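You operate a simulated robot arm through the tools that you are given. There is no shell and no other tool.

You run a simulated robot arm. Do the job below in one go: nothing can be reset, and whatever is moved stays where it is left.

Task
Plug the charger in and top up the battery in it till the lamp turns green.
Fine: switch the socket off before you plug in, and off again at the end.

The check looks at the end state, three seconds after you hand in, the way a careful person would. Anything else that was tipped, shoved, dropped, spilled or broken makes it a failure.

Robot
A 7-joint arm with a two-finger parallel gripper, fixed in place. Base frame: the origin is at the foot of the arm, x ahead of it, y to its left, z up. Lengths are in cm, angles in degrees, forces in N, time in s.
With the tool pointing down near the work surface it reaches from about 34 to 76 cm from the base axis. Its first joint turns from -115.0 to 115.0 degrees. Payload 3.91 kg.
Tool frame: the origin (TCP) lies between the finger pads and is the grasp point; the fingertips stand 3 cm ahead of it; z points along the fingers, y is the line along which they close. Largest opening 11 cm; finger width 2, thickness 1; the body of the gripper, 4.8 by 11.2 cm, starts 5.5 cm behind the TCP.
Orientation is told as [roll, pitch, yaw] about the base's x, y, z axes, in that order, counted from this pose: with the fingers straight down and closing along the base's y, the tool's x points along the base's -x, its y along +y and its z along -z.

Tools
- The arm moves only by the tool nudge_tool. Its argument "targets" is a list of rows, each a list of 7 numbers: the shift along the tool's x, y, z in m, then the turn, a rotation vector about the tool's x, y, z in degrees, then the finger opening in m, from 0 to 0.11. In form: [[x, y, z, wx, wy, wz, gripper], ...]. A call has 1 to 20 rows; each row is the pose to reach, as a shift and turn from the pose commanded when the call began, along the tool's axes at that moment. Rows are played at 5 a second. More than 5 cm and 8.6 degrees between two rows, or a gripper value outside its range, and nothing of the call is played. A pose out of reach is approached as far as the arm can. The call stops where the force on the tool passes 90 N (or 10 N more than at its start, if that is more) or the arm is blocked; 0.2 s more then pass. The fingers move at their own pace (about 10.8 cm/s each) and stop on an object; they squeeze with about 36 N. The grip force told is the motor's: it shows also when the fingers shut on nothing. Time passes only in rows, and 0.2 s behind the last, so rows that repeat a pose let the fingers close. It gives the time, the measured TCP pose, the force on the tool (base axes), the opening and the grip force at its end, in the units of the frame above (readings bear some noise), with the torque about the TCP (base axes, N m) and any sound that the robot's microphone picked up.
- Cameras (640 x 400 px; columns grow to the right, rows downward): "scene" is fixed at [22.15, 65.11, 159.84]; the picture's right is [-0.99, 0.11, 0.00], its down [0.11, 0.95, -0.29] and it looks along [-0.03, -0.29, -0.96] (base axes); focal length 357 px, centre (320, 200). "wrist" rides on the gripper at [7.2, 1.7, -10.3] in the tool frame; the picture's right is [-0.23, 0.97, 0.00], its down [-0.76, -0.18, -0.62] and it looks along [-0.61, -0.14, 0.78] (tool axes); focal length 222 px, centre (320, 200). There is no depth. A picture from a camera that has moved, and an enlarged one, comes with that camera's place and axes in the base frame and with its lens.
- grab_frame(camera): a new picture of that camera. It takes no simulated time.
- move_column(by): slides the trunk up (or, below 0, down) by that many cm; the arm rides with it, the base frame stays. It gives what a move gives, with no picture.
- close_up(camera, box): a new picture of the part [left, top, right, bottom] of that camera's present view, enlarged. It takes no simulated time.
- close_job(): hands the job in; it is judged then, once.

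Places have to be worked out from the pictures, the camera data and where the tool is seen. Open the gripper and draw the arm clear of the work before you hand the job in, unless the task says otherwise.

The tools are called after "Emit:" as a command line: name --pt "numbers of a row" for each row, then --argument value for the rest, lists and objects as JSON in quotes. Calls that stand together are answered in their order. nudge_tool: Moves the arm, as the interface text tells. Its arguments: {"type":"object","properties":{"targets":{"type":"array"}},"required":["targets"]} The other tools are called the same way: move_column (by) slides the trunk up or down; grab_frame (camera) takes a picture; close_up (camera, box) takes an enlarged picture of a part of a camera's view; close_job () hands the job in.

At the start:

```text
time: 0.0
eef_pos: [2.42, 44.08, 120.1]
orientation: [0.0, 0.1, 0.0]
ft_force: [0.8, 0.3, -0.4]
wrist_torque: [0.0, 0.01, 0.01]
gripper_width: 10.98
grasp_force: 0.1
trunk travel left (down, up): [-77.5, 21.5]
```

scene: 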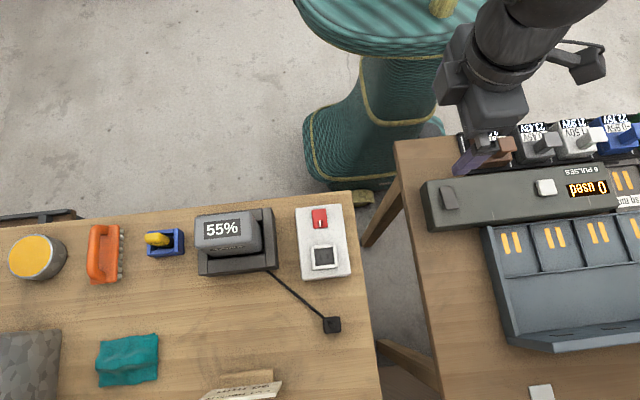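
wrist: 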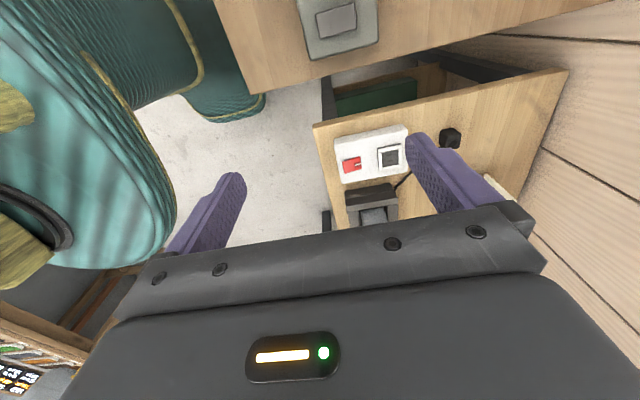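

I see a table on the left with a charger (55%), a socket panel with a red switch, a loose plug, and various objects; on the right there is a second bench with labelled items. I'll look closer at these before moving.

Emit:
close_up --camera "scene" --box '[180, 180, 380, 340]'

Emit:
close_up --camera "scene" --box '[400, 100, 640, 260]'

Emit:
close_up --camera "scene" --box '[0, 200, 300, 400]'

Emit:
close_up --camera "wrist" --box '[280, 60, 580, 240]'

```text
2.50 times, centred on (280, 260) of scene
camera zoom: at [22.15, 65.11, 159.84], right [-0.99, 0.11, 0.0], down [0.11, 0.95, -0.29], along [-0.03, -0.29, -0.96], focal length 891 px, centre (420, 50)
```

zoom: 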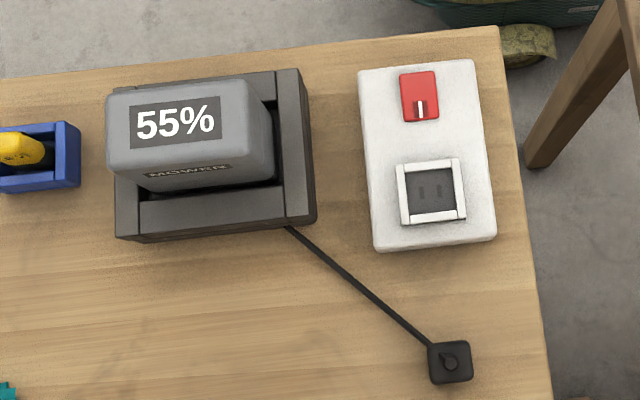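

```text
2.50 times, centred on (520, 180) of scene
camera zoom: at [22.15, 65.11, 159.84], right [-0.99, 0.11, 0.0], down [0.11, 0.95, -0.29], along [-0.03, -0.29, -0.96], focal length 891 px, centre (-180, 250)
```

zoom: 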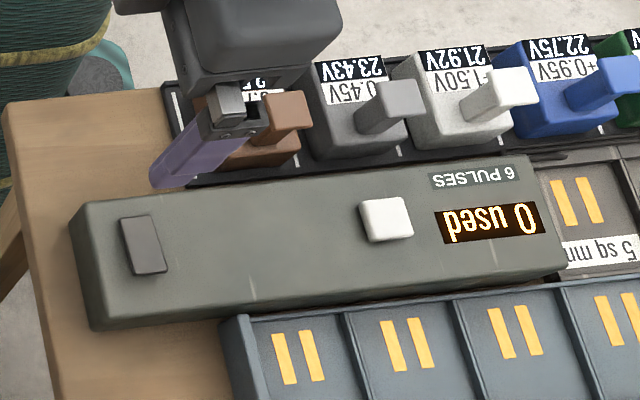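

```text
2.00 times, centred on (150, 300) of scene
camera zoom: at [22.15, 65.11, 159.84], right [-0.99, 0.11, 0.0], down [0.11, 0.95, -0.29], along [-0.03, -0.29, -0.96], focal length 713 px, centre (660, 0)
```

zoom: 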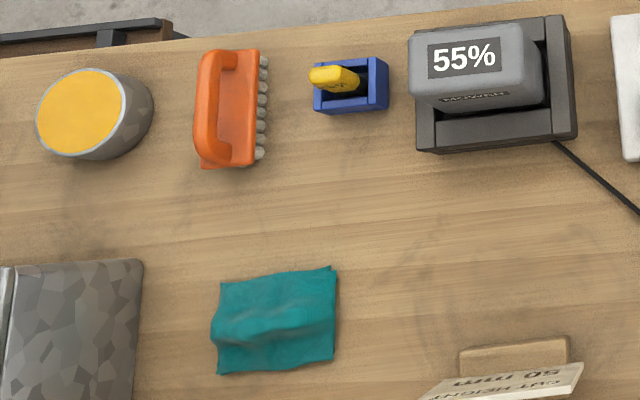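

```text
2.13 times, centred on (430, 150) of wrist
camera zoom: at [-4.79, 45.7, 130.45], right [0.23, 0.97, 0.0], down [0.76, -0.18, 0.62], along [0.61, -0.14, -0.78], focal length 474 px, centre (85, 307)
```

zoom: 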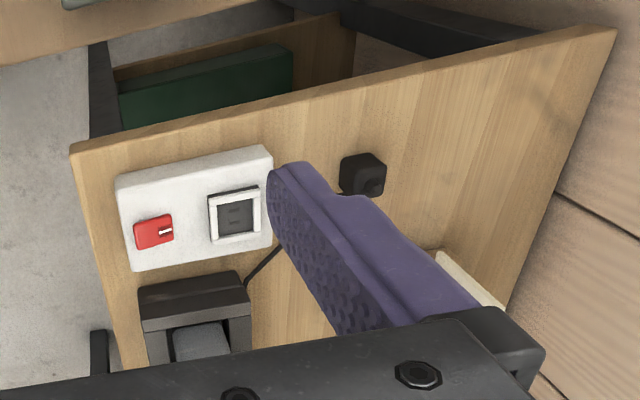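

From both cameras I triangulate the red switch at about (20.3, 47.1, 88.3), the socket recess at about (20.3, 55.4, 87), the plug at about (20.4, 68.1, 86.5) and the table top at z ≈ 82.7. I'll move the arm to look at the plug and socket with the wrist camera from closer, staying high.

Emit:
nudge_tool --pt "-0.008 0.0314 0.02 0 0 0 0.11" --pt "-0.016 0.0629 0.04 0 0 0 0.11" --pt "-0.024 0.0943 0.06 0 0 0 0.11" --pt "-0.032 0.1257 0.08 0 0 0 0.11" --pt "-0.04 0.1571 0.1 0 0 0 0.11" --pt "-0.048 0.1886 0.12 0 0 0 0.11" --pt "-0.056 0.22 0.14 0 0 0 0.11"

Emit:
grab_frame --camera "wrist"

Emit:
grab_frame --camera "scene"

```text
time: 1.6
eef_pos: [8.17, 66.04, 106.08]
orientation: [-0.1, -0.1, 0.1]
ft_force: [0.3, 0.7, 0.4]
wrist_torque: [-0.02, -0.02, 0.0]
gripper_width: 10.99
grasp_force: 0.1
trunk travel left (down, up): [-77.5, 21.5]
```

```text
taken
camera wrist: at [0.9, 67.76, 116.45], right [0.23, 0.97, 0.0], down [0.76, -0.18, 0.62], along [0.61, -0.14, -0.78], focal length 222 px, centre (320, 200)
```

wrist: 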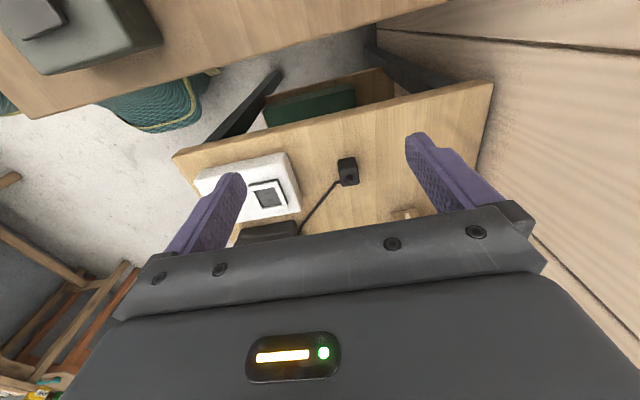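

```text
taken
```

scene: 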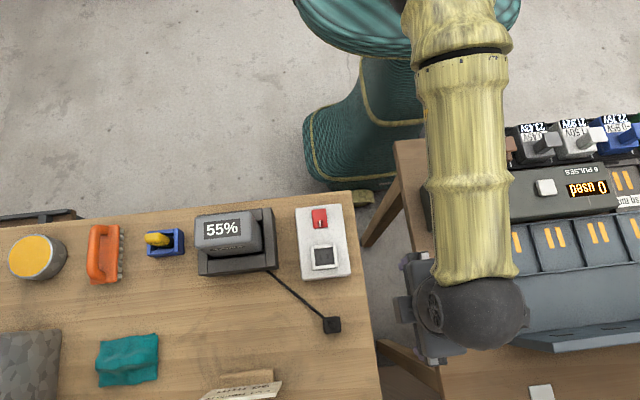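

The arm is clear and above. I'll zoom in on the plug and socket from this wrist view.

Emit:
close_up --camera "wrist" --box '[180, 120, 420, 270]'

Emit:
close_up --camera "scene" --box '[290, 195, 360, 240]'

Emit:
close_up --camera "scene" --box '[300, 300, 364, 340]'

Emit:
close_up --camera "scene" --box '[185, 195, 289, 260]'

Emit:
close_up --camera "scene" --box '[290, 235, 354, 275]'

```text
2.67 times, centred on (300, 195) of wrist
camera zoom: at [0.9, 67.76, 116.45], right [0.23, 0.97, 0.0], down [0.76, -0.18, 0.62], along [0.61, -0.14, -0.78], focal length 592 px, centre (373, 213)
```

zoom: 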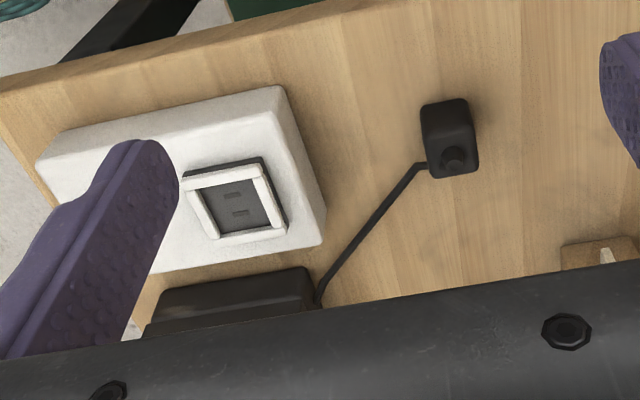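

```text
8.89 times, centred on (325, 218) of scene
camera zoom: at [22.15, 65.11, 159.84], right [-0.99, 0.11, 0.0], down [0.11, 0.95, -0.29], along [-0.03, -0.29, -0.96], focal length 3169 px, centre (276, 44)
```

zoom: 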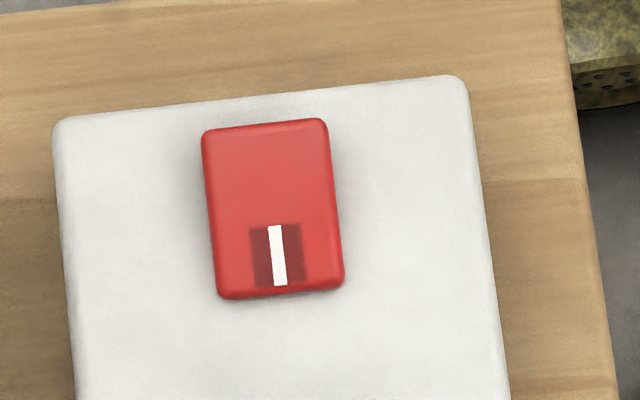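

```text
10.00 times, centred on (332, 320) of scene
camera zoom: at [22.15, 65.11, 159.84], right [-0.99, 0.11, 0.0], down [0.11, 0.95, -0.29], along [-0.03, -0.29, -0.96], focal length 3566 px, centre (200, -1000)
```

zoom: 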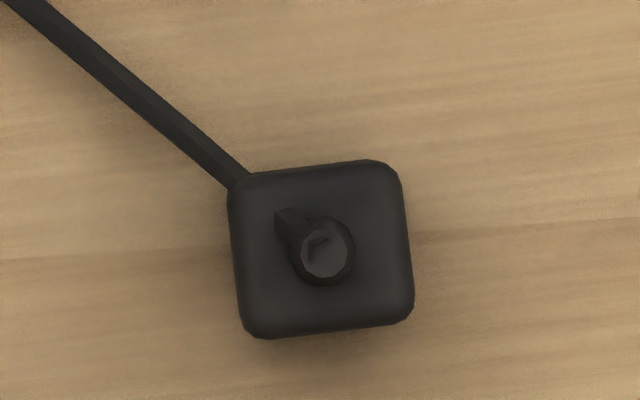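

```text
6.15 times, centred on (237, 228) of scene
camera zoom: at [22.15, 65.11, 159.84], right [-0.99, 0.11, 0.0], down [0.11, 0.95, -0.29], along [-0.03, -0.29, -0.96], focal length 2194 px, centre (831, 31)
```

zoom: 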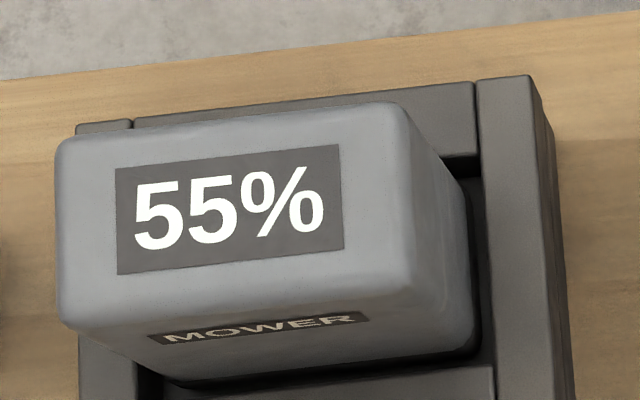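

```text
10.00 times, centred on (322, 255) of scene
camera zoom: at [22.15, 65.11, 159.84], right [-0.99, 0.11, 0.0], down [0.11, 0.95, -0.29], along [-0.03, -0.29, -0.96], focal length 3566 px, centre (300, -350)
```

zoom: 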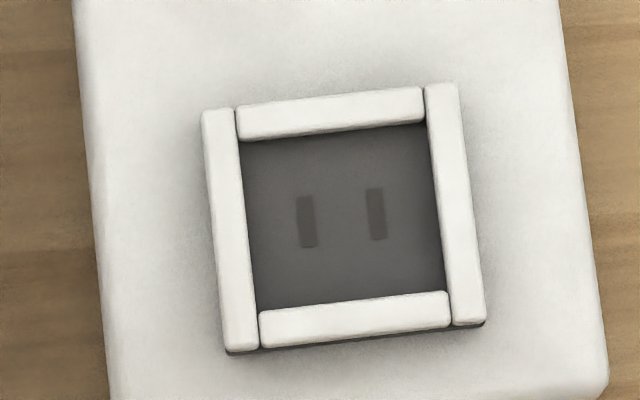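

The panel, table and plug look axis-aligned with the base; the red rocker's white "I" mark is on its +y end, but I can't tell whether it is tilted. I'll bring the wrist camera near the switch, keeping the fingers about 5 cm above the panel.

Emit:
nudge_tool --pt "-0.02 -0.037 0.01 0 0 0 0.11" --pt "-0.04 -0.074 0.025 0 0 0 0.11" --pt "-0.06 -0.111 0.04 0 0 0 0.11" --pt "-0.08 -0.149 0.06 0 0 0 0.11" --pt "-0.105 -0.186 0.08 0 0 0 0.11" --pt "-0.105 -0.186 0.095 0 0 0 0.11"

Emit:
grab_frame --camera "wrist"

Emit:
close_up --camera "wrist" --box '[220, 60, 460, 210]'

```text
time: 3.0
eef_pos: [18.38, 47.25, 96.68]
orientation: [0.0, 0.1, 0.0]
ft_force: [-0.3, 0.9, -0.6]
wrist_torque: [-0.02, -0.01, -0.02]
gripper_width: 11.02
grasp_force: 0.0
trunk travel left (down, up): [-77.5, 21.5]
```

```text
taken
camera wrist: at [11.09, 49.05, 106.94], right [0.23, 0.97, 0.0], down [0.76, -0.18, 0.62], along [0.61, -0.14, -0.78], focal length 222 px, centre (320, 200)
```

wrist: 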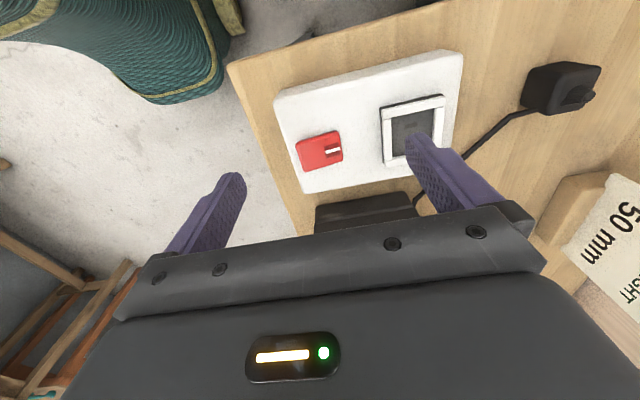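

```text
2.67 times, centred on (340, 135) of wrist
camera zoom: at [11.09, 49.05, 106.94], right [0.23, 0.97, 0.0], down [0.76, -0.18, 0.62], along [0.61, -0.14, -0.78], focal length 592 px, centre (267, 373)
```

zoom: 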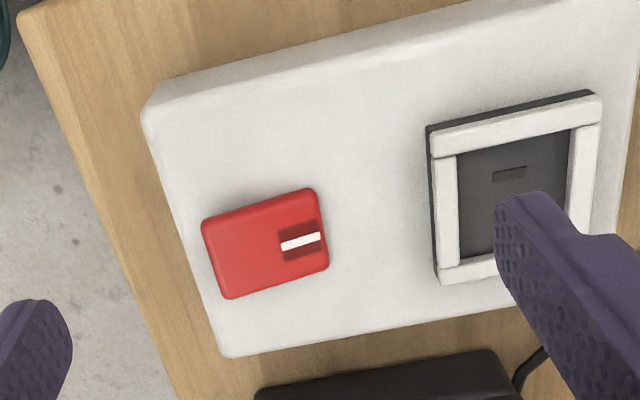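

I'll enlarge just the rocker and the plug as seen from here to judge the rocker tilt.

Emit:
close_up --camera "wrist" --box '[284, 120, 356, 180]'

Emit:
close_up --camera "wrist" --box '[510, 50, 614, 130]'

```text
6.67 times, centred on (320, 150) of wrist
camera zoom: at [11.09, 49.05, 106.94], right [0.23, 0.97, 0.0], down [0.76, -0.18, 0.62], along [0.61, -0.14, -0.78], focal length 1481 px, centre (320, 533)
```

zoom: 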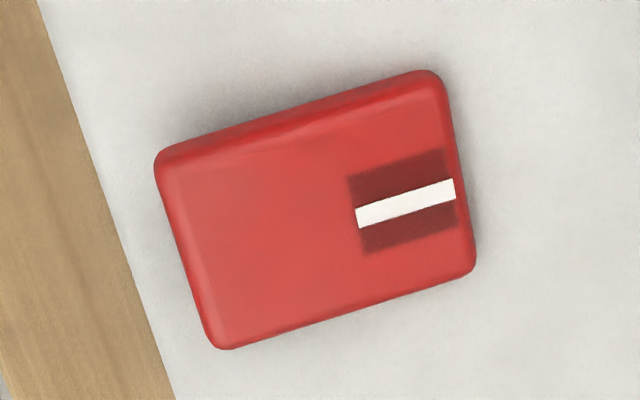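

```text
5.00 times, centred on (562, 90) of wrist
camera zoom: at [11.09, 49.05, 106.94], right [0.23, 0.97, 0.0], down [0.76, -0.18, 0.62], along [0.61, -0.14, -0.78], focal length 1111 px, centre (-890, 750)
```

zoom: 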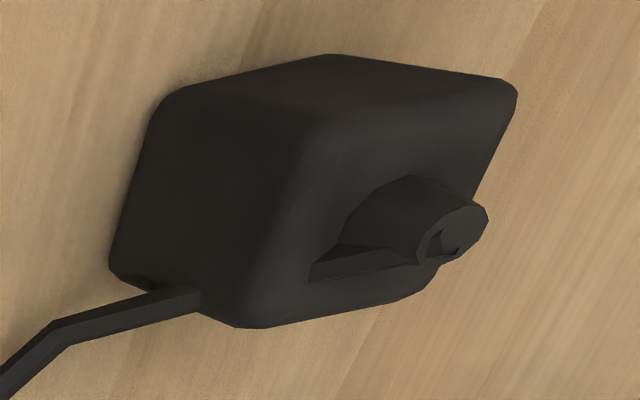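

The rocker is hard to judge from above; perspective hints the "I" end may be pressed. I'll back off in -x and tilt the tool by 25° so that the wrist camera sees the rocker and panel more from the side.

Emit:
nudge_tool --pt "0.025 0 0 0 -7 0 0.11" --pt "0.05 0 0 0 -14 0 0.11" --pt "0.075 0 0 0 -20 0 0.11" --pt "0.075 0 0.01 0 -25 0 0.11"

Emit:
grab_frame --camera "wrist"

Emit:
close_up --camera "wrist" --box '[250, 130, 410, 230]'

```text
time: 4.2
eef_pos: [14.3, 47.38, 96.72]
orientation: [1.4, -24.5, -4.9]
ft_force: [0.3, 1.2, 0.3]
wrist_torque: [0.02, 0.0, -0.01]
gripper_width: 11.0
grasp_force: 0.1
trunk travel left (down, up): [-77.5, 21.5]
stopped in row 4: the arm was blocked; the commanded pose is now the measured one
```

```text
taken
camera wrist: at [3.63, 49.74, 103.06], right [0.28, 0.95, 0.12], down [0.42, -0.23, 0.88], along [0.86, -0.2, -0.46], focal length 222 px, centre (320, 200)
```

wrist: 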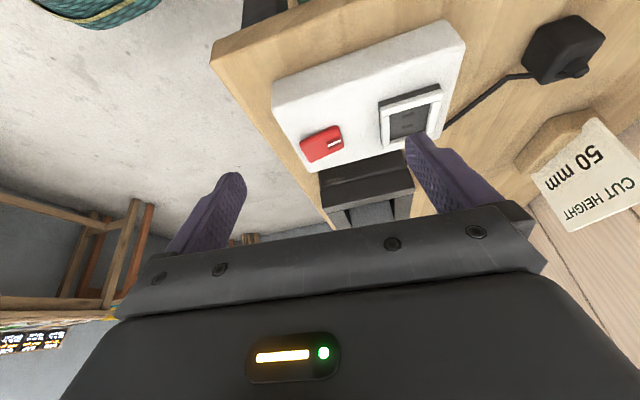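

```text
4.00 times, centred on (330, 180) of wrist
camera zoom: at [3.63, 49.74, 103.06], right [0.28, 0.95, 0.12], down [0.42, -0.23, 0.88], along [0.86, -0.2, -0.46], focal length 888 px, centre (280, 280)
```

zoom: 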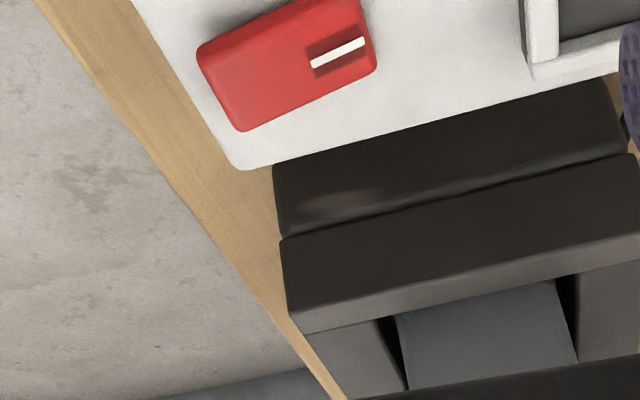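

The move stopped early as "blocked" with almost no tool force; I'll check the scene view to see whether an arm link is touching anything, and zoom at the rocker.

Emit:
grab_frame --camera "scene"

Emit:
close_up --camera "wrist" --box '[284, 110, 364, 170]'

Emit:
close_up --camera "wrist" --box '[500, 0, 620, 90]'

```text
taken
```

scene: 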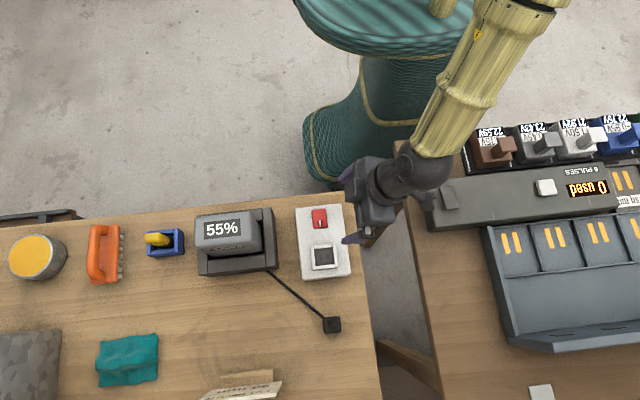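

```text
6.67 times, centred on (324, 140) of wrist
camera zoom: at [3.63, 49.74, 103.06], right [0.28, 0.95, 0.12], down [0.42, -0.23, 0.88], along [0.86, -0.2, -0.46], focal length 1481 px, centre (293, 600)
```

zoom: 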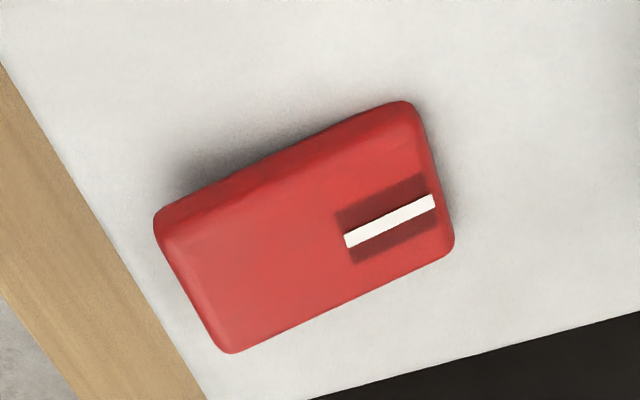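

```text
4.44 times, centred on (560, 45) of wrist
camera zoom: at [3.63, 49.74, 103.06], right [0.28, 0.95, 0.12], down [0.42, -0.23, 0.88], along [0.86, -0.2, -0.46], focal length 987 px, centre (-747, 889)
```

zoom: 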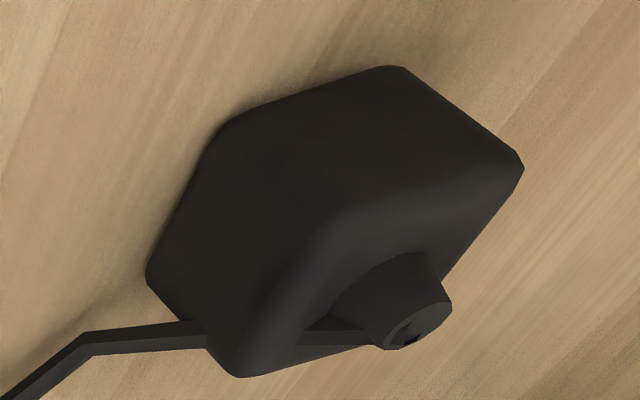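

The rocker's slope relative to the panel shows its +y ("I") end is pressed down and the -y end is up, so the socket is currently on. I'll untilt the tool back to straight down, over the panel near (18.4, 47.3, 98).

Emit:
nudge_tool --pt "-0.0107 0.0006 0.0013 0.09 6.14 -1.15 0.11" --pt "-0.0214 0.0012 0.0026 0.18 12.28 -2.3 0.11" --pt "-0.032 0.0018 0.0038 0.26 18.42 -3.45 0.11" --pt "-0.0427 0.0025 0.0051 0.35 24.56 -4.6 0.11"

```text
time: 5.2
eef_pos: [18.26, 47.44, 97.94]
orientation: [0.0, 0.2, 0.3]
ft_force: [0.3, 0.0, -0.3]
wrist_torque: [-0.03, 0.0, -0.02]
gripper_width: 11.02
grasp_force: 0.0
trunk travel left (down, up): [-77.5, 21.5]
```

Tool is straight down again. I'll close the fingers and move above the raised -y end of the rocker, with tips about 2.5–3 cm above it, then look.

Emit:
nudge_tool --pt "0 0 0 0 0 0 0" --pt "0 0 0 0 0 0 0" --pt "0 0 0 0 0 0 0" --pt "-0.0224 -0.0144 0.0 0 0 0 0" --pt "-0.0224 -0.0144 0.034 0 0 0 0"

Emit:
grab_frame --camera "wrist"

Emit:
close_up --camera "wrist" --box '[240, 100, 400, 200]'

Emit:
close_up --camera "scene" --box '[280, 160, 400, 235]'

```text
time: 6.4
eef_pos: [20.55, 46.22, 94.56]
orientation: [0.1, 0.0, 0.4]
ft_force: [0.0, 0.2, 0.2]
wrist_torque: [-0.01, 0.0, -0.02]
gripper_width: 0.0
grasp_force: 36.2
trunk travel left (down, up): [-77.5, 21.5]
```

```text
taken
camera wrist: at [13.32, 47.8, 104.77], right [0.22, 0.98, 0.0], down [0.76, -0.17, 0.62], along [0.61, -0.14, -0.78], focal length 222 px, centre (320, 200)
```

wrist: 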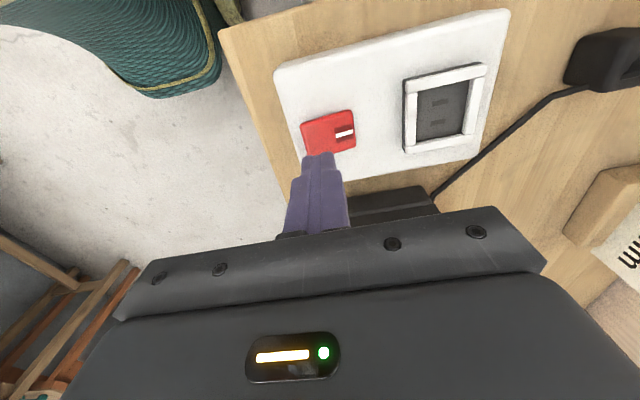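

```text
4.00 times, centred on (320, 150) of wrist
camera zoom: at [13.32, 47.8, 104.77], right [0.22, 0.98, 0.0], down [0.76, -0.17, 0.62], along [0.61, -0.14, -0.78], focal length 888 px, centre (320, 400)
```

zoom: 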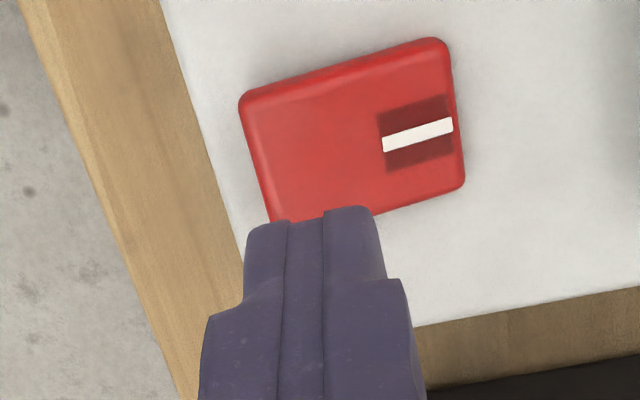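

```text
5.33 times, centred on (340, 198) of scene
camera zoom: at [22.15, 65.11, 159.84], right [-0.99, 0.11, 0.0], down [0.11, 0.95, -0.29], along [-0.03, -0.29, -0.96], focal length 1902 px, centre (213, 213)
```

zoom: 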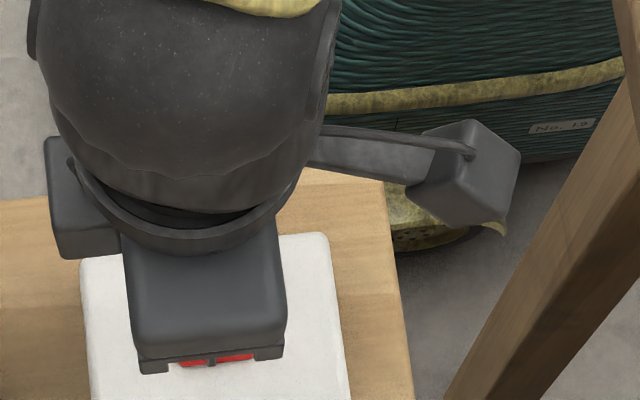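

The finger tip is slightly to the +y side of the rocker's raised end; wrist view puts the rocker at x 18.7–21.6, y 45.0–48.9. I'll shift to (20.3, 45.7) and lower to just above the raised end.

Emit:
nudge_tool --pt "0.0025 -0.005 0.0 0 0 0 0" --pt "0.0025 -0.005 0.012 0 0 0 0" --pt "0.0025 -0.005 0.022 0 0 0 0"

Emit:
close_up --camera "wrist" --box '[240, 100, 400, 200]'

```text
time: 7.2
eef_pos: [20.33, 45.52, 92.34]
orientation: [0.0, 0.2, 0.3]
ft_force: [0.4, 0.7, -0.2]
wrist_torque: [-0.04, 0.02, -0.02]
gripper_width: 0.0
grasp_force: 35.9
trunk travel left (down, up): [-77.5, 21.5]
```

```text
4.00 times, centred on (320, 150) of wrist
camera zoom: at [13.09, 47.2, 102.67], right [0.22, 0.98, 0.0], down [0.76, -0.17, 0.62], along [0.61, -0.14, -0.78], focal length 888 px, centre (320, 400)
```

zoom: 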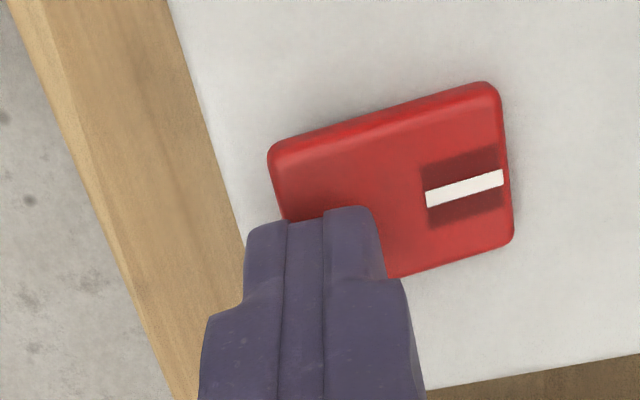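

The tip (z ≈ 89.3) is just above the rocker with a visible shadow, slightly overhanging its -y end. I'll shift +0.35 cm in y and press down in small steps, watching force.

Emit:
nudge_tool --pt "0.0008 0.0035 0.0 0 0 0 0" --pt "0.0008 0.0035 0.003 0 0 0 0" --pt "0.0008 0.0035 0.006 0 0 0 0"

Emit:
close_up --camera "wrist" --box '[240, 100, 400, 200]'

```text
time: 8.0
eef_pos: [20.11, 45.57, 91.79]
orientation: [0.1, 0.0, 0.2]
ft_force: [0.6, -6.5, 11.7]
wrist_torque: [-0.07, -0.01, 0.0]
gripper_width: 0.01
grasp_force: 36.3
trunk travel left (down, up): [-77.5, 21.5]
```

```text
4.00 times, centred on (320, 150) of wrist
camera zoom: at [12.91, 47.34, 102.12], right [0.22, 0.97, 0.0], down [0.76, -0.17, 0.62], along [0.61, -0.14, -0.78], focal length 888 px, centre (320, 400)
```

zoom: 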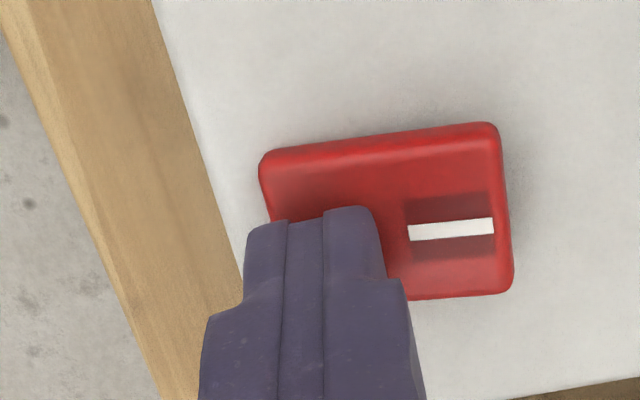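

The rocker has tipped: its "I" end is now up and the -y end is down, with 12 N on the tool. I'll press 2 mm more to be sure it latches, then lift off and look.

Emit:
nudge_tool --pt "0 0 0.002 0 0 0 0" --pt "0 0 0.002 0 0 0 0"

Emit:
nudge_tool --pt "0 0 -0.01 0 0 0 0" --pt "0 0 -0.04 0 0 0 0"

Emit:
close_up --camera "wrist" --box '[240, 80, 400, 180]'

```text
time: 8.6
eef_pos: [20.04, 45.65, 91.72]
orientation: [0.3, -0.1, 0.3]
ft_force: [2.2, -7.6, 32.4]
wrist_torque: [0.09, -0.09, 0.01]
gripper_width: 0.0
grasp_force: 35.9
trunk travel left (down, up): [-77.5, 21.5]
```

```text
time: 9.2
eef_pos: [20.23, 45.81, 95.31]
orientation: [-0.1, 0.2, 0.4]
ft_force: [0.1, -0.2, 0.5]
wrist_torque: [0.0, -0.02, -0.01]
gripper_width: 0.0
grasp_force: 36.1
trunk travel left (down, up): [-77.5, 21.5]
```

```text
4.00 times, centred on (320, 130) of wrist
camera zoom: at [12.88, 47.41, 105.69], right [0.22, 0.98, 0.0], down [0.76, -0.17, 0.62], along [0.61, -0.14, -0.78], focal length 888 px, centre (320, 480)
```

zoom: 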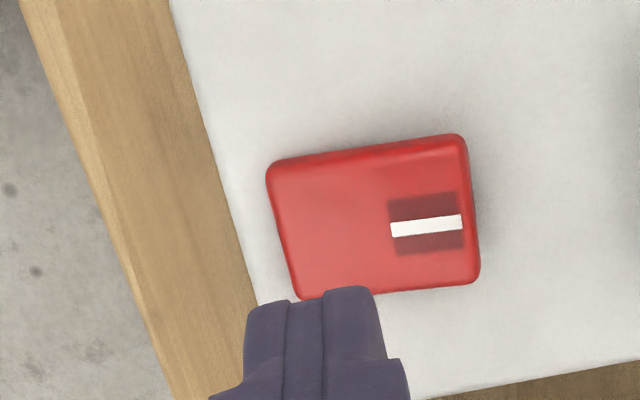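

The rocker is now stably tipped to the off side. Next I'll raise a little and travel over to the plug, opening the fingers, to view it closely.

Emit:
nudge_tool --pt "0 0.01 -0.04 0 0 0 0" --pt "0 0.05 -0.05 0 0 0 0.03" --pt "0 0.095 -0.05 0 0 0 0.08" --pt "0 0.14 -0.05 0 0 0 0.08" --pt "0 0.185 -0.05 0 0 0 0.08" --pt "0 0.222 -0.045 0 0 0 0.08"

Emit:
grab_frame --camera "wrist"

Emit:
close_up --camera "wrist" --box '[240, 70, 400, 170]'

Emit:
grab_frame --camera "scene"

```text
time: 10.6
eef_pos: [19.96, 68.11, 99.74]
orientation: [-0.3, 0.1, 0.3]
ft_force: [-0.5, -1.0, -0.2]
wrist_torque: [0.0, 0.02, -0.02]
gripper_width: 8.0
grasp_force: 0.1
trunk travel left (down, up): [-77.5, 21.5]
```

```text
taken
camera wrist: at [12.75, 69.59, 110.04], right [0.22, 0.98, 0.0], down [0.76, -0.17, 0.62], along [0.61, -0.14, -0.78], focal length 222 px, centre (320, 200)
```

wrist: 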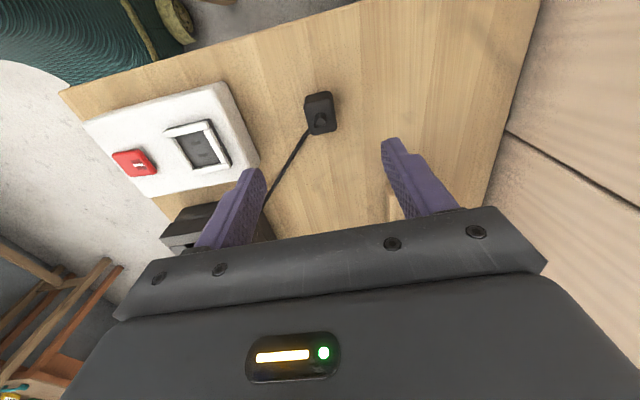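

```text
4.00 times, centred on (320, 120) of wrist
camera zoom: at [12.75, 69.59, 110.04], right [0.22, 0.98, 0.0], down [0.76, -0.17, 0.62], along [0.61, -0.14, -0.78], focal length 888 px, centre (320, 520)
```

zoom: 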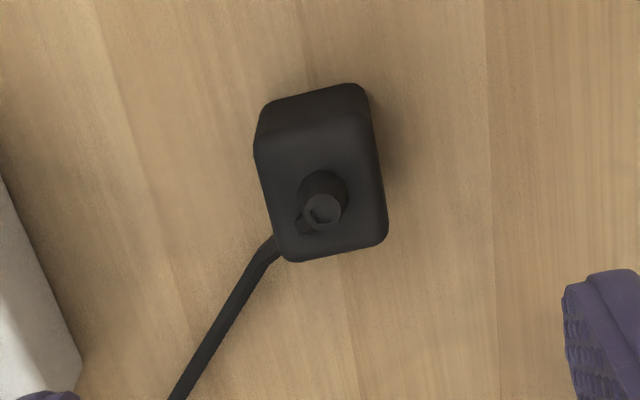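

```text
taken
```

scene: 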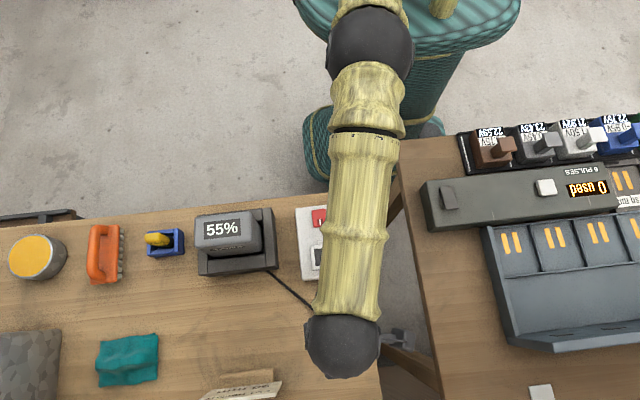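

Wrist view puts the plug at about x 18.95–22.15, y 66.3–69.5 (centre ≈ 20.5, 67.9), top at about z 86.2, aligned to the axes. I'll centre above it and descend partway, then check before grasping.

Emit:
nudge_tool --pt "-0.0055 -0.002 0.03 0 0 0 0.075" --pt "-0.0055 -0.002 0.067 0 0 0 0.075"

Emit:
grab_frame --camera "wrist"

Emit:
close_up --camera "wrist" --box '[240, 90, 400, 190]'

```text
time: 11.2
eef_pos: [20.43, 67.86, 93.26]
orientation: [0.0, 0.1, 0.3]
ft_force: [0.5, 0.1, 0.2]
wrist_torque: [0.03, 0.02, -0.01]
gripper_width: 7.48
grasp_force: 0.1
trunk travel left (down, up): [-77.5, 21.5]
```

```text
taken
camera wrist: at [13.31, 69.38, 103.64], right [0.22, 0.98, 0.0], down [0.76, -0.17, 0.62], along [0.61, -0.14, -0.78], focal length 222 px, centre (320, 200)
```

wrist: 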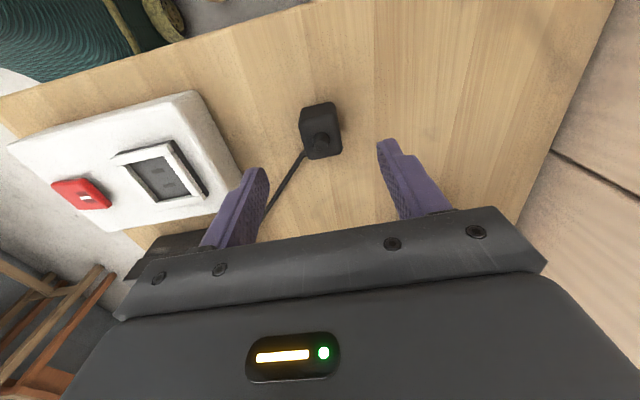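

```text
4.00 times, centred on (320, 140) of wrist
camera zoom: at [13.31, 69.38, 103.64], right [0.22, 0.98, 0.0], down [0.76, -0.17, 0.62], along [0.61, -0.14, -0.78], focal length 888 px, centre (320, 440)
```

zoom: 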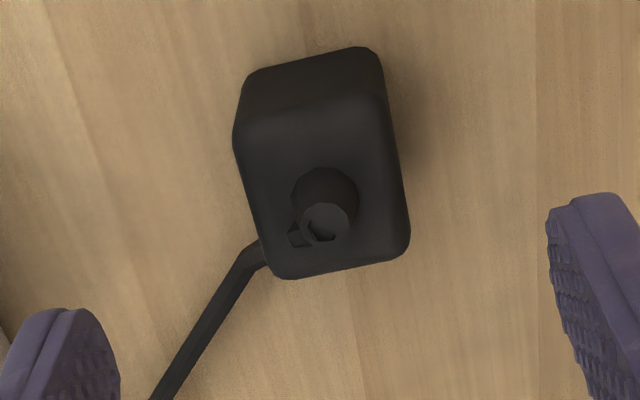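

The plug is centred between the open fingers (centre ≈ 20.5, 67.85; top ≈ 86.5). I'll descend so the tips are about 1.7 cm below its top, then close on it.

Emit:
nudge_tool --pt "0 0 0.025 0 0 0 0.075" --pt "0 0 0.045 0 0 0 0.075" --pt "0 0 0.054 0 0 0 0.075" --pt "0 0 0.054 0 0 0 0.03" --pt "0 0 0.054 0 0 0 0.02" --pt "0 0 0.054 0 0 0 0.02" --pt "0 0 0.054 0 0 0 0.02"

Emit:
grab_frame --camera "wrist"

Emit:
close_up --camera "wrist" --box '[240, 110, 400, 210]'

```text
time: 12.8
eef_pos: [20.5, 67.86, 87.87]
orientation: [0.0, 0.0, 0.3]
ft_force: [-0.8, -0.4, 1.6]
wrist_torque: [-0.05, 0.0, 0.0]
gripper_width: 2.92
grasp_force: 36.4
trunk travel left (down, up): [-77.5, 21.5]
```

```text
taken
camera wrist: at [13.27, 69.45, 98.23], right [0.22, 0.98, 0.0], down [0.76, -0.17, 0.62], along [0.61, -0.14, -0.78], focal length 222 px, centre (320, 200)
```

wrist: 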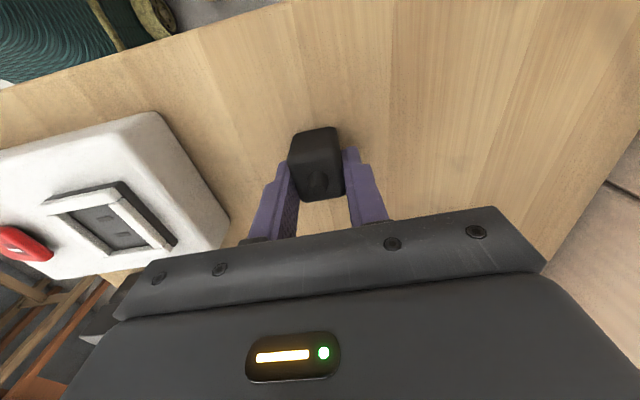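

```text
4.00 times, centred on (320, 160) of wrist
camera zoom: at [13.27, 69.45, 98.23], right [0.22, 0.98, 0.0], down [0.76, -0.17, 0.62], along [0.61, -0.14, -0.78], focal length 888 px, centre (320, 360)
```

zoom: 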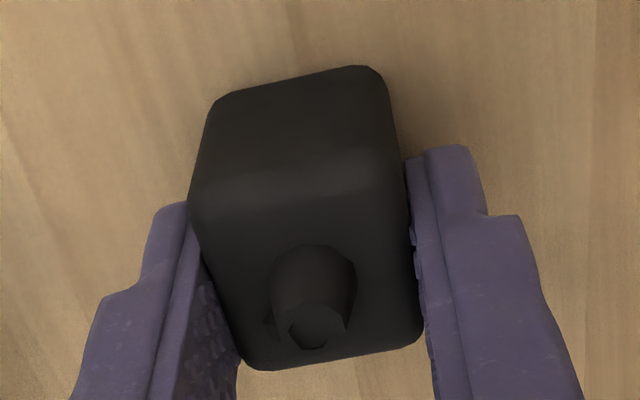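

The plug is gripped (opening 2.92 cm, 36 N). Before lifting, I'll enlarge the socket from this viewpoint to triangulate the recess accurately.

Emit:
close_up --camera "wrist" --box '[20, 150, 260, 300]'

Emit:
close_up --camera "wrist" --box '[30, 170, 190, 270]'

```text
2.67 times, centred on (140, 225) of wrist
camera zoom: at [13.27, 69.45, 98.23], right [0.22, 0.98, 0.0], down [0.76, -0.17, 0.62], along [0.61, -0.14, -0.78], focal length 592 px, centre (800, 133)
```

zoom: 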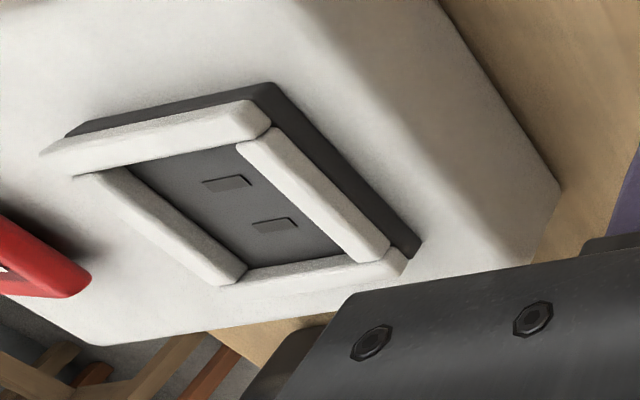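

```text
4.00 times, centred on (110, 220) of wrist
camera zoom: at [13.27, 69.45, 98.23], right [0.22, 0.98, 0.0], down [0.76, -0.17, 0.62], along [0.61, -0.14, -0.78], focal length 888 px, centre (1160, 120)
```

zoom: 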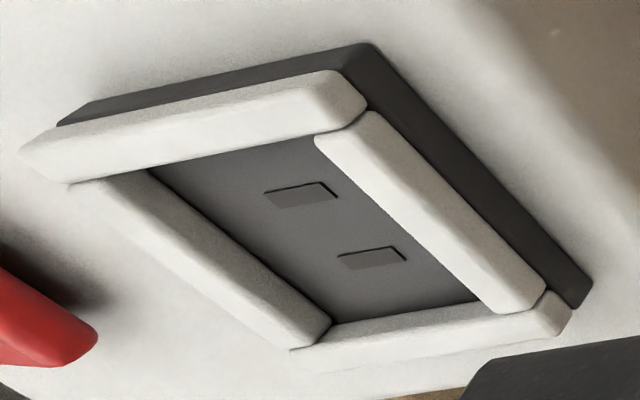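

Triangulating the dark base plate of the socket gives x 17.5–22.3, y 52.6–57.6, top z ≈ 88.4, so the recess centre is about (19.9, 55.1). I'll lift the plug straight up about 10 cm and check that it comes along.

Emit:
nudge_tool --pt "0 0 -0.02 0 0 0 0.02" --pt "0 0 -0.06 0 0 0 0.02" --pt "0 0 -0.1 0 0 0 0.02" --pt "0 0 -0.1 0 0 0 0.02"

Emit:
grab_frame --camera "wrist"

Emit:
grab_frame --camera "scene"

```text
time: 13.8
eef_pos: [20.58, 67.92, 97.81]
orientation: [-0.1, 0.1, 0.2]
ft_force: [-0.4, -0.7, -0.6]
wrist_torque: [-0.02, -0.02, -0.01]
gripper_width: 2.93
grasp_force: 35.9
trunk travel left (down, up): [-77.5, 21.5]
```

```text
taken
camera wrist: at [13.32, 69.63, 108.1], right [0.22, 0.98, 0.0], down [0.76, -0.17, 0.62], along [0.61, -0.14, -0.78], focal length 222 px, centre (320, 200)
```

wrist: 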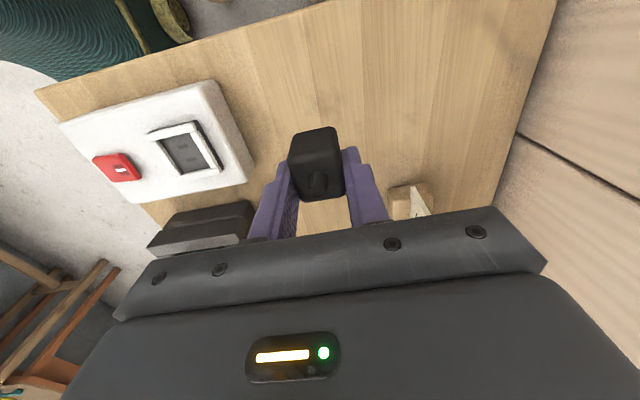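

```text
taken
```

scene: 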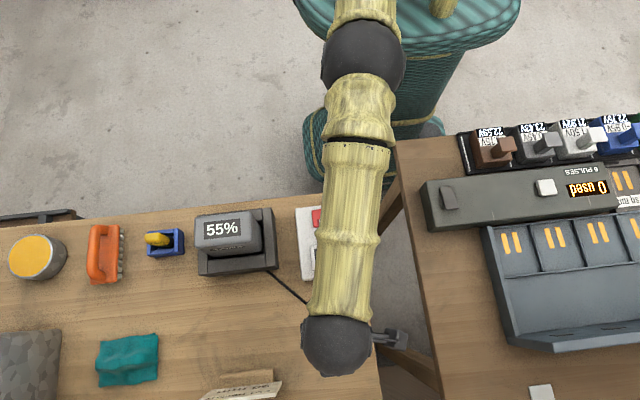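

The plug came up with the gripper. I'll carry it over the socket at the same height and look at the alignment.

Emit:
nudge_tool --pt "0.002 -0.035 0 0 0 0 0.02" --pt "0.004 -0.07 0 0 0 0 0.02" --pt "0.006 -0.105 0 0 0 0 0.02" --pt "0.0075 -0.1285 0 0 0 0 0.02" --pt "0.0075 -0.1285 0 0 0 0 0.02"

Emit:
grab_frame --camera "wrist"

Emit:
close_up --camera "wrist" --box '[220, 80, 420, 205]'

Emit:
close_up --camera "scene" --box '[260, 200, 380, 275]'

```text
time: 15.0
eef_pos: [19.95, 55.15, 97.84]
orientation: [0.0, 0.1, 0.2]
ft_force: [0.2, -0.7, -1.3]
wrist_torque: [-0.01, 0.01, -0.02]
gripper_width: 2.94
grasp_force: 35.7
trunk travel left (down, up): [-77.5, 21.5]
```

```text
taken
camera wrist: at [12.64, 56.73, 108.06], right [0.22, 0.98, 0.0], down [0.76, -0.17, 0.62], along [0.61, -0.14, -0.78], focal length 222 px, centre (320, 200)
```

wrist: 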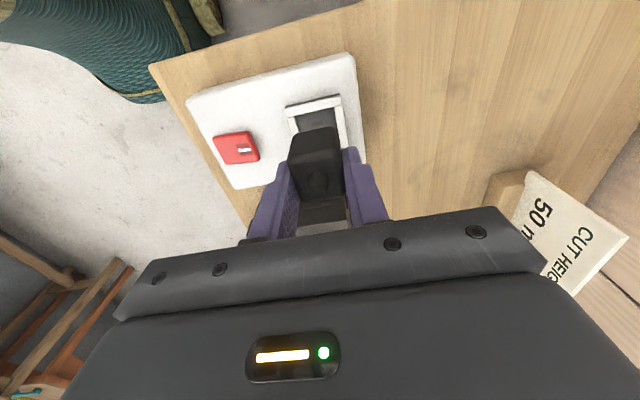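

```text
3.20 times, centred on (320, 142) of wrist
camera zoom: at [12.64, 56.73, 108.06], right [0.22, 0.98, 0.0], down [0.76, -0.17, 0.62], along [0.61, -0.14, -0.78], focal length 711 px, centre (320, 384)
```

zoom: 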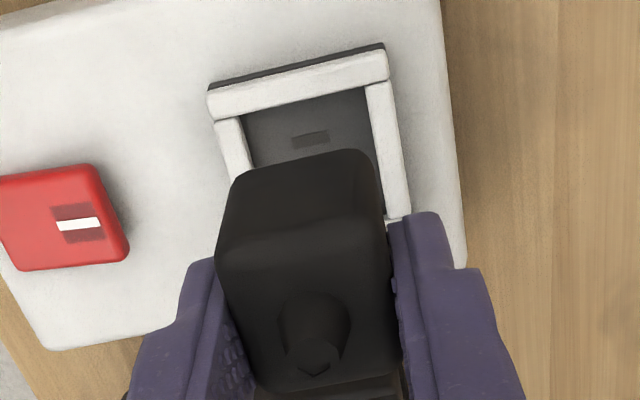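

```text
5.33 times, centred on (320, 238) of scene
camera zoom: at [22.15, 65.11, 159.84], right [-0.99, 0.11, 0.0], down [0.11, 0.95, -0.29], along [-0.03, -0.29, -0.96], focal length 1902 px, centre (320, 0)
```

zoom: 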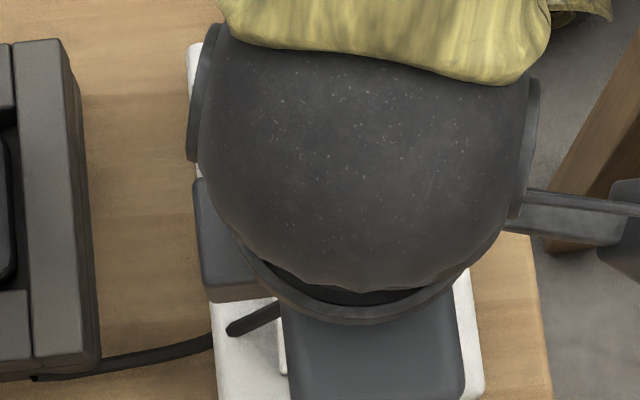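

From this view the recess interior is about x 18.2–21.4, y 53.35–56.55 (at rail-top height) and the plug's lower edge is at x ≈ 18.5, y 53.5–56.3 — nearly aligned, perhaps 1 mm too far in +x. I'll descend to just above the rails and compare again.

Emit:
nudge_tool --pt "0.001 0 0.015 0 0 0 0.02" --pt "0.001 0 0.025 0 0 0 0.02" --pt "0.001 0 0.025 0 0 0 0.02"

Emit:
close_up --camera "wrist" --box '[240, 90, 400, 190]'

```text
time: 15.8
eef_pos: [19.85, 55.07, 95.24]
orientation: [0.1, 0.1, 0.3]
ft_force: [0.2, 1.1, -0.5]
wrist_torque: [-0.04, -0.04, -0.01]
gripper_width: 2.95
grasp_force: 35.8
trunk travel left (down, up): [-77.5, 21.5]
```

```text
4.00 times, centred on (320, 140) of wrist
camera zoom: at [12.68, 56.7, 105.55], right [0.22, 0.98, 0.0], down [0.76, -0.17, 0.62], along [0.61, -0.14, -0.78], focal length 888 px, centre (320, 440)
```

zoom: 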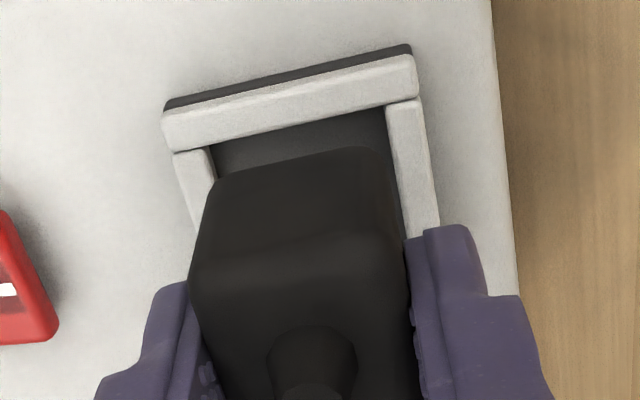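

In y the plug and recess agree within ~0.6 mm; in x the plug seems ~1.5–2 mm too far in +x. I'll shift -1.5 mm in x and lower 0.8 cm to just at rail-top height, and look again.

Emit:
nudge_tool --pt "0.0015 0.0003 0.0 0 0 0 0.02" --pt "0.0015 0.0003 0.006 0 0 0 0.02" --pt "0.0015 0.0003 0.008 0 0 0 0.02"

Emit:
close_up --camera "wrist" --box '[240, 90, 400, 190]'

Emit:
close_up --camera "scene" --box '[290, 225, 370, 275]'

```text
time: 16.6
eef_pos: [19.57, 55.16, 94.62]
orientation: [-0.1, 0.2, 0.2]
ft_force: [-0.6, -0.9, 0.0]
wrist_torque: [0.0, -0.03, 0.03]
gripper_width: 2.92
grasp_force: 36.2
trunk travel left (down, up): [-77.5, 21.5]
```

```text
4.00 times, centred on (320, 140) of wrist
camera zoom: at [12.47, 56.64, 104.89], right [0.22, 0.98, 0.0], down [0.76, -0.17, 0.62], along [0.61, -0.14, -0.78], focal length 888 px, centre (320, 440)
```

zoom: 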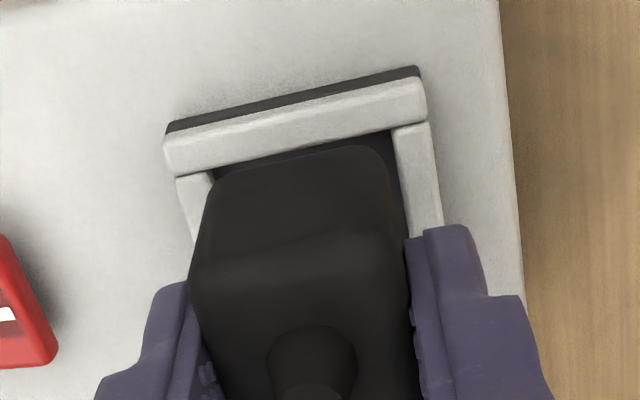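

```text
8.00 times, centred on (330, 250) of scene
camera zoom: at [22.15, 65.11, 159.84], right [-0.99, 0.11, 0.0], down [0.11, 0.95, -0.29], along [-0.03, -0.29, -0.96], focal length 2852 px, centre (240, -200)
```

zoom: 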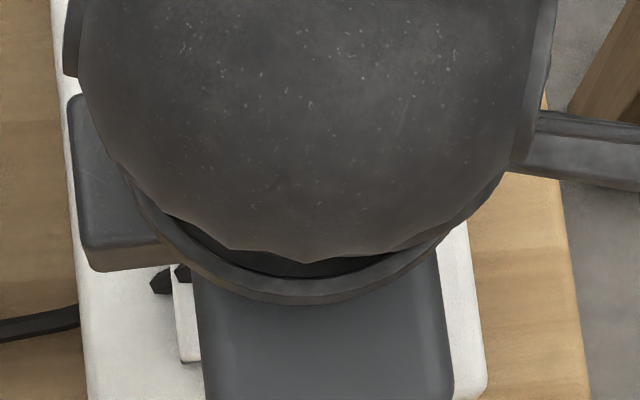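

Alignment now looks within about 1 mm in both axes (plug y 53.5–56.3 in recess 53.3–56.6; x gap ≈1 mm on the -x side). I'll nudge half a millimetre and start lowering in small steps, watching the force.

Emit:
nudge_tool --pt "-0.0005 0.0005 0.0 0 0 0 0.02" --pt "-0.0005 0.0005 0.002 0 0 0 0.02" --pt "-0.0005 0.0005 0.004 0 0 0 0.02" --pt "-0.0005 0.0005 0.006 0 0 0 0.02"

Emit:
close_up --camera "wrist" --box '[240, 90, 400, 190]'

```text
time: 17.6
eef_pos: [19.71, 55.2, 93.99]
orientation: [0.0, 0.1, 0.2]
ft_force: [0.1, 0.3, -1.0]
wrist_torque: [-0.02, -0.04, -0.03]
gripper_width: 2.92
grasp_force: 36.0
trunk travel left (down, up): [-77.5, 21.5]
```

```text
4.00 times, centred on (320, 140) of wrist
camera zoom: at [12.45, 56.7, 104.22], right [0.22, 0.98, 0.0], down [0.76, -0.17, 0.62], along [0.61, -0.14, -0.78], focal length 888 px, centre (320, 440)
```

zoom: 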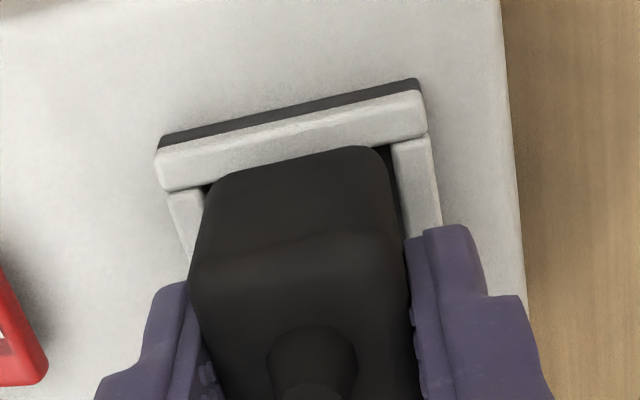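

No contact force yet at TCP z ≈ 94.0. I'll zoom in on the plug's lower edge against the rails.

Emit:
close_up --camera "wrist" --box '[275, 110, 355, 160]'

```text
8.00 times, centred on (315, 135) of wrist
camera zoom: at [12.45, 56.7, 104.22], right [0.22, 0.98, 0.0], down [0.76, -0.17, 0.62], along [0.61, -0.14, -0.78], focal length 1777 px, centre (360, 720)
```

zoom: 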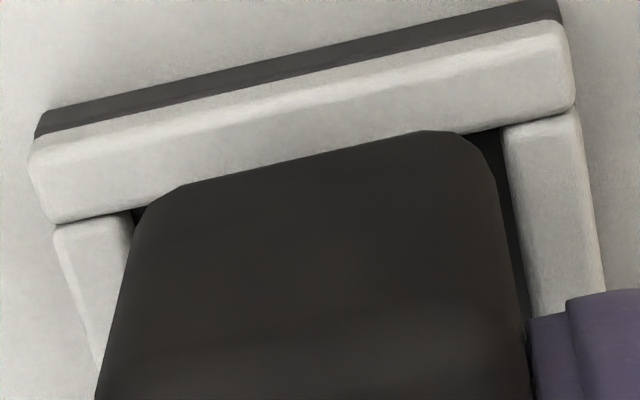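

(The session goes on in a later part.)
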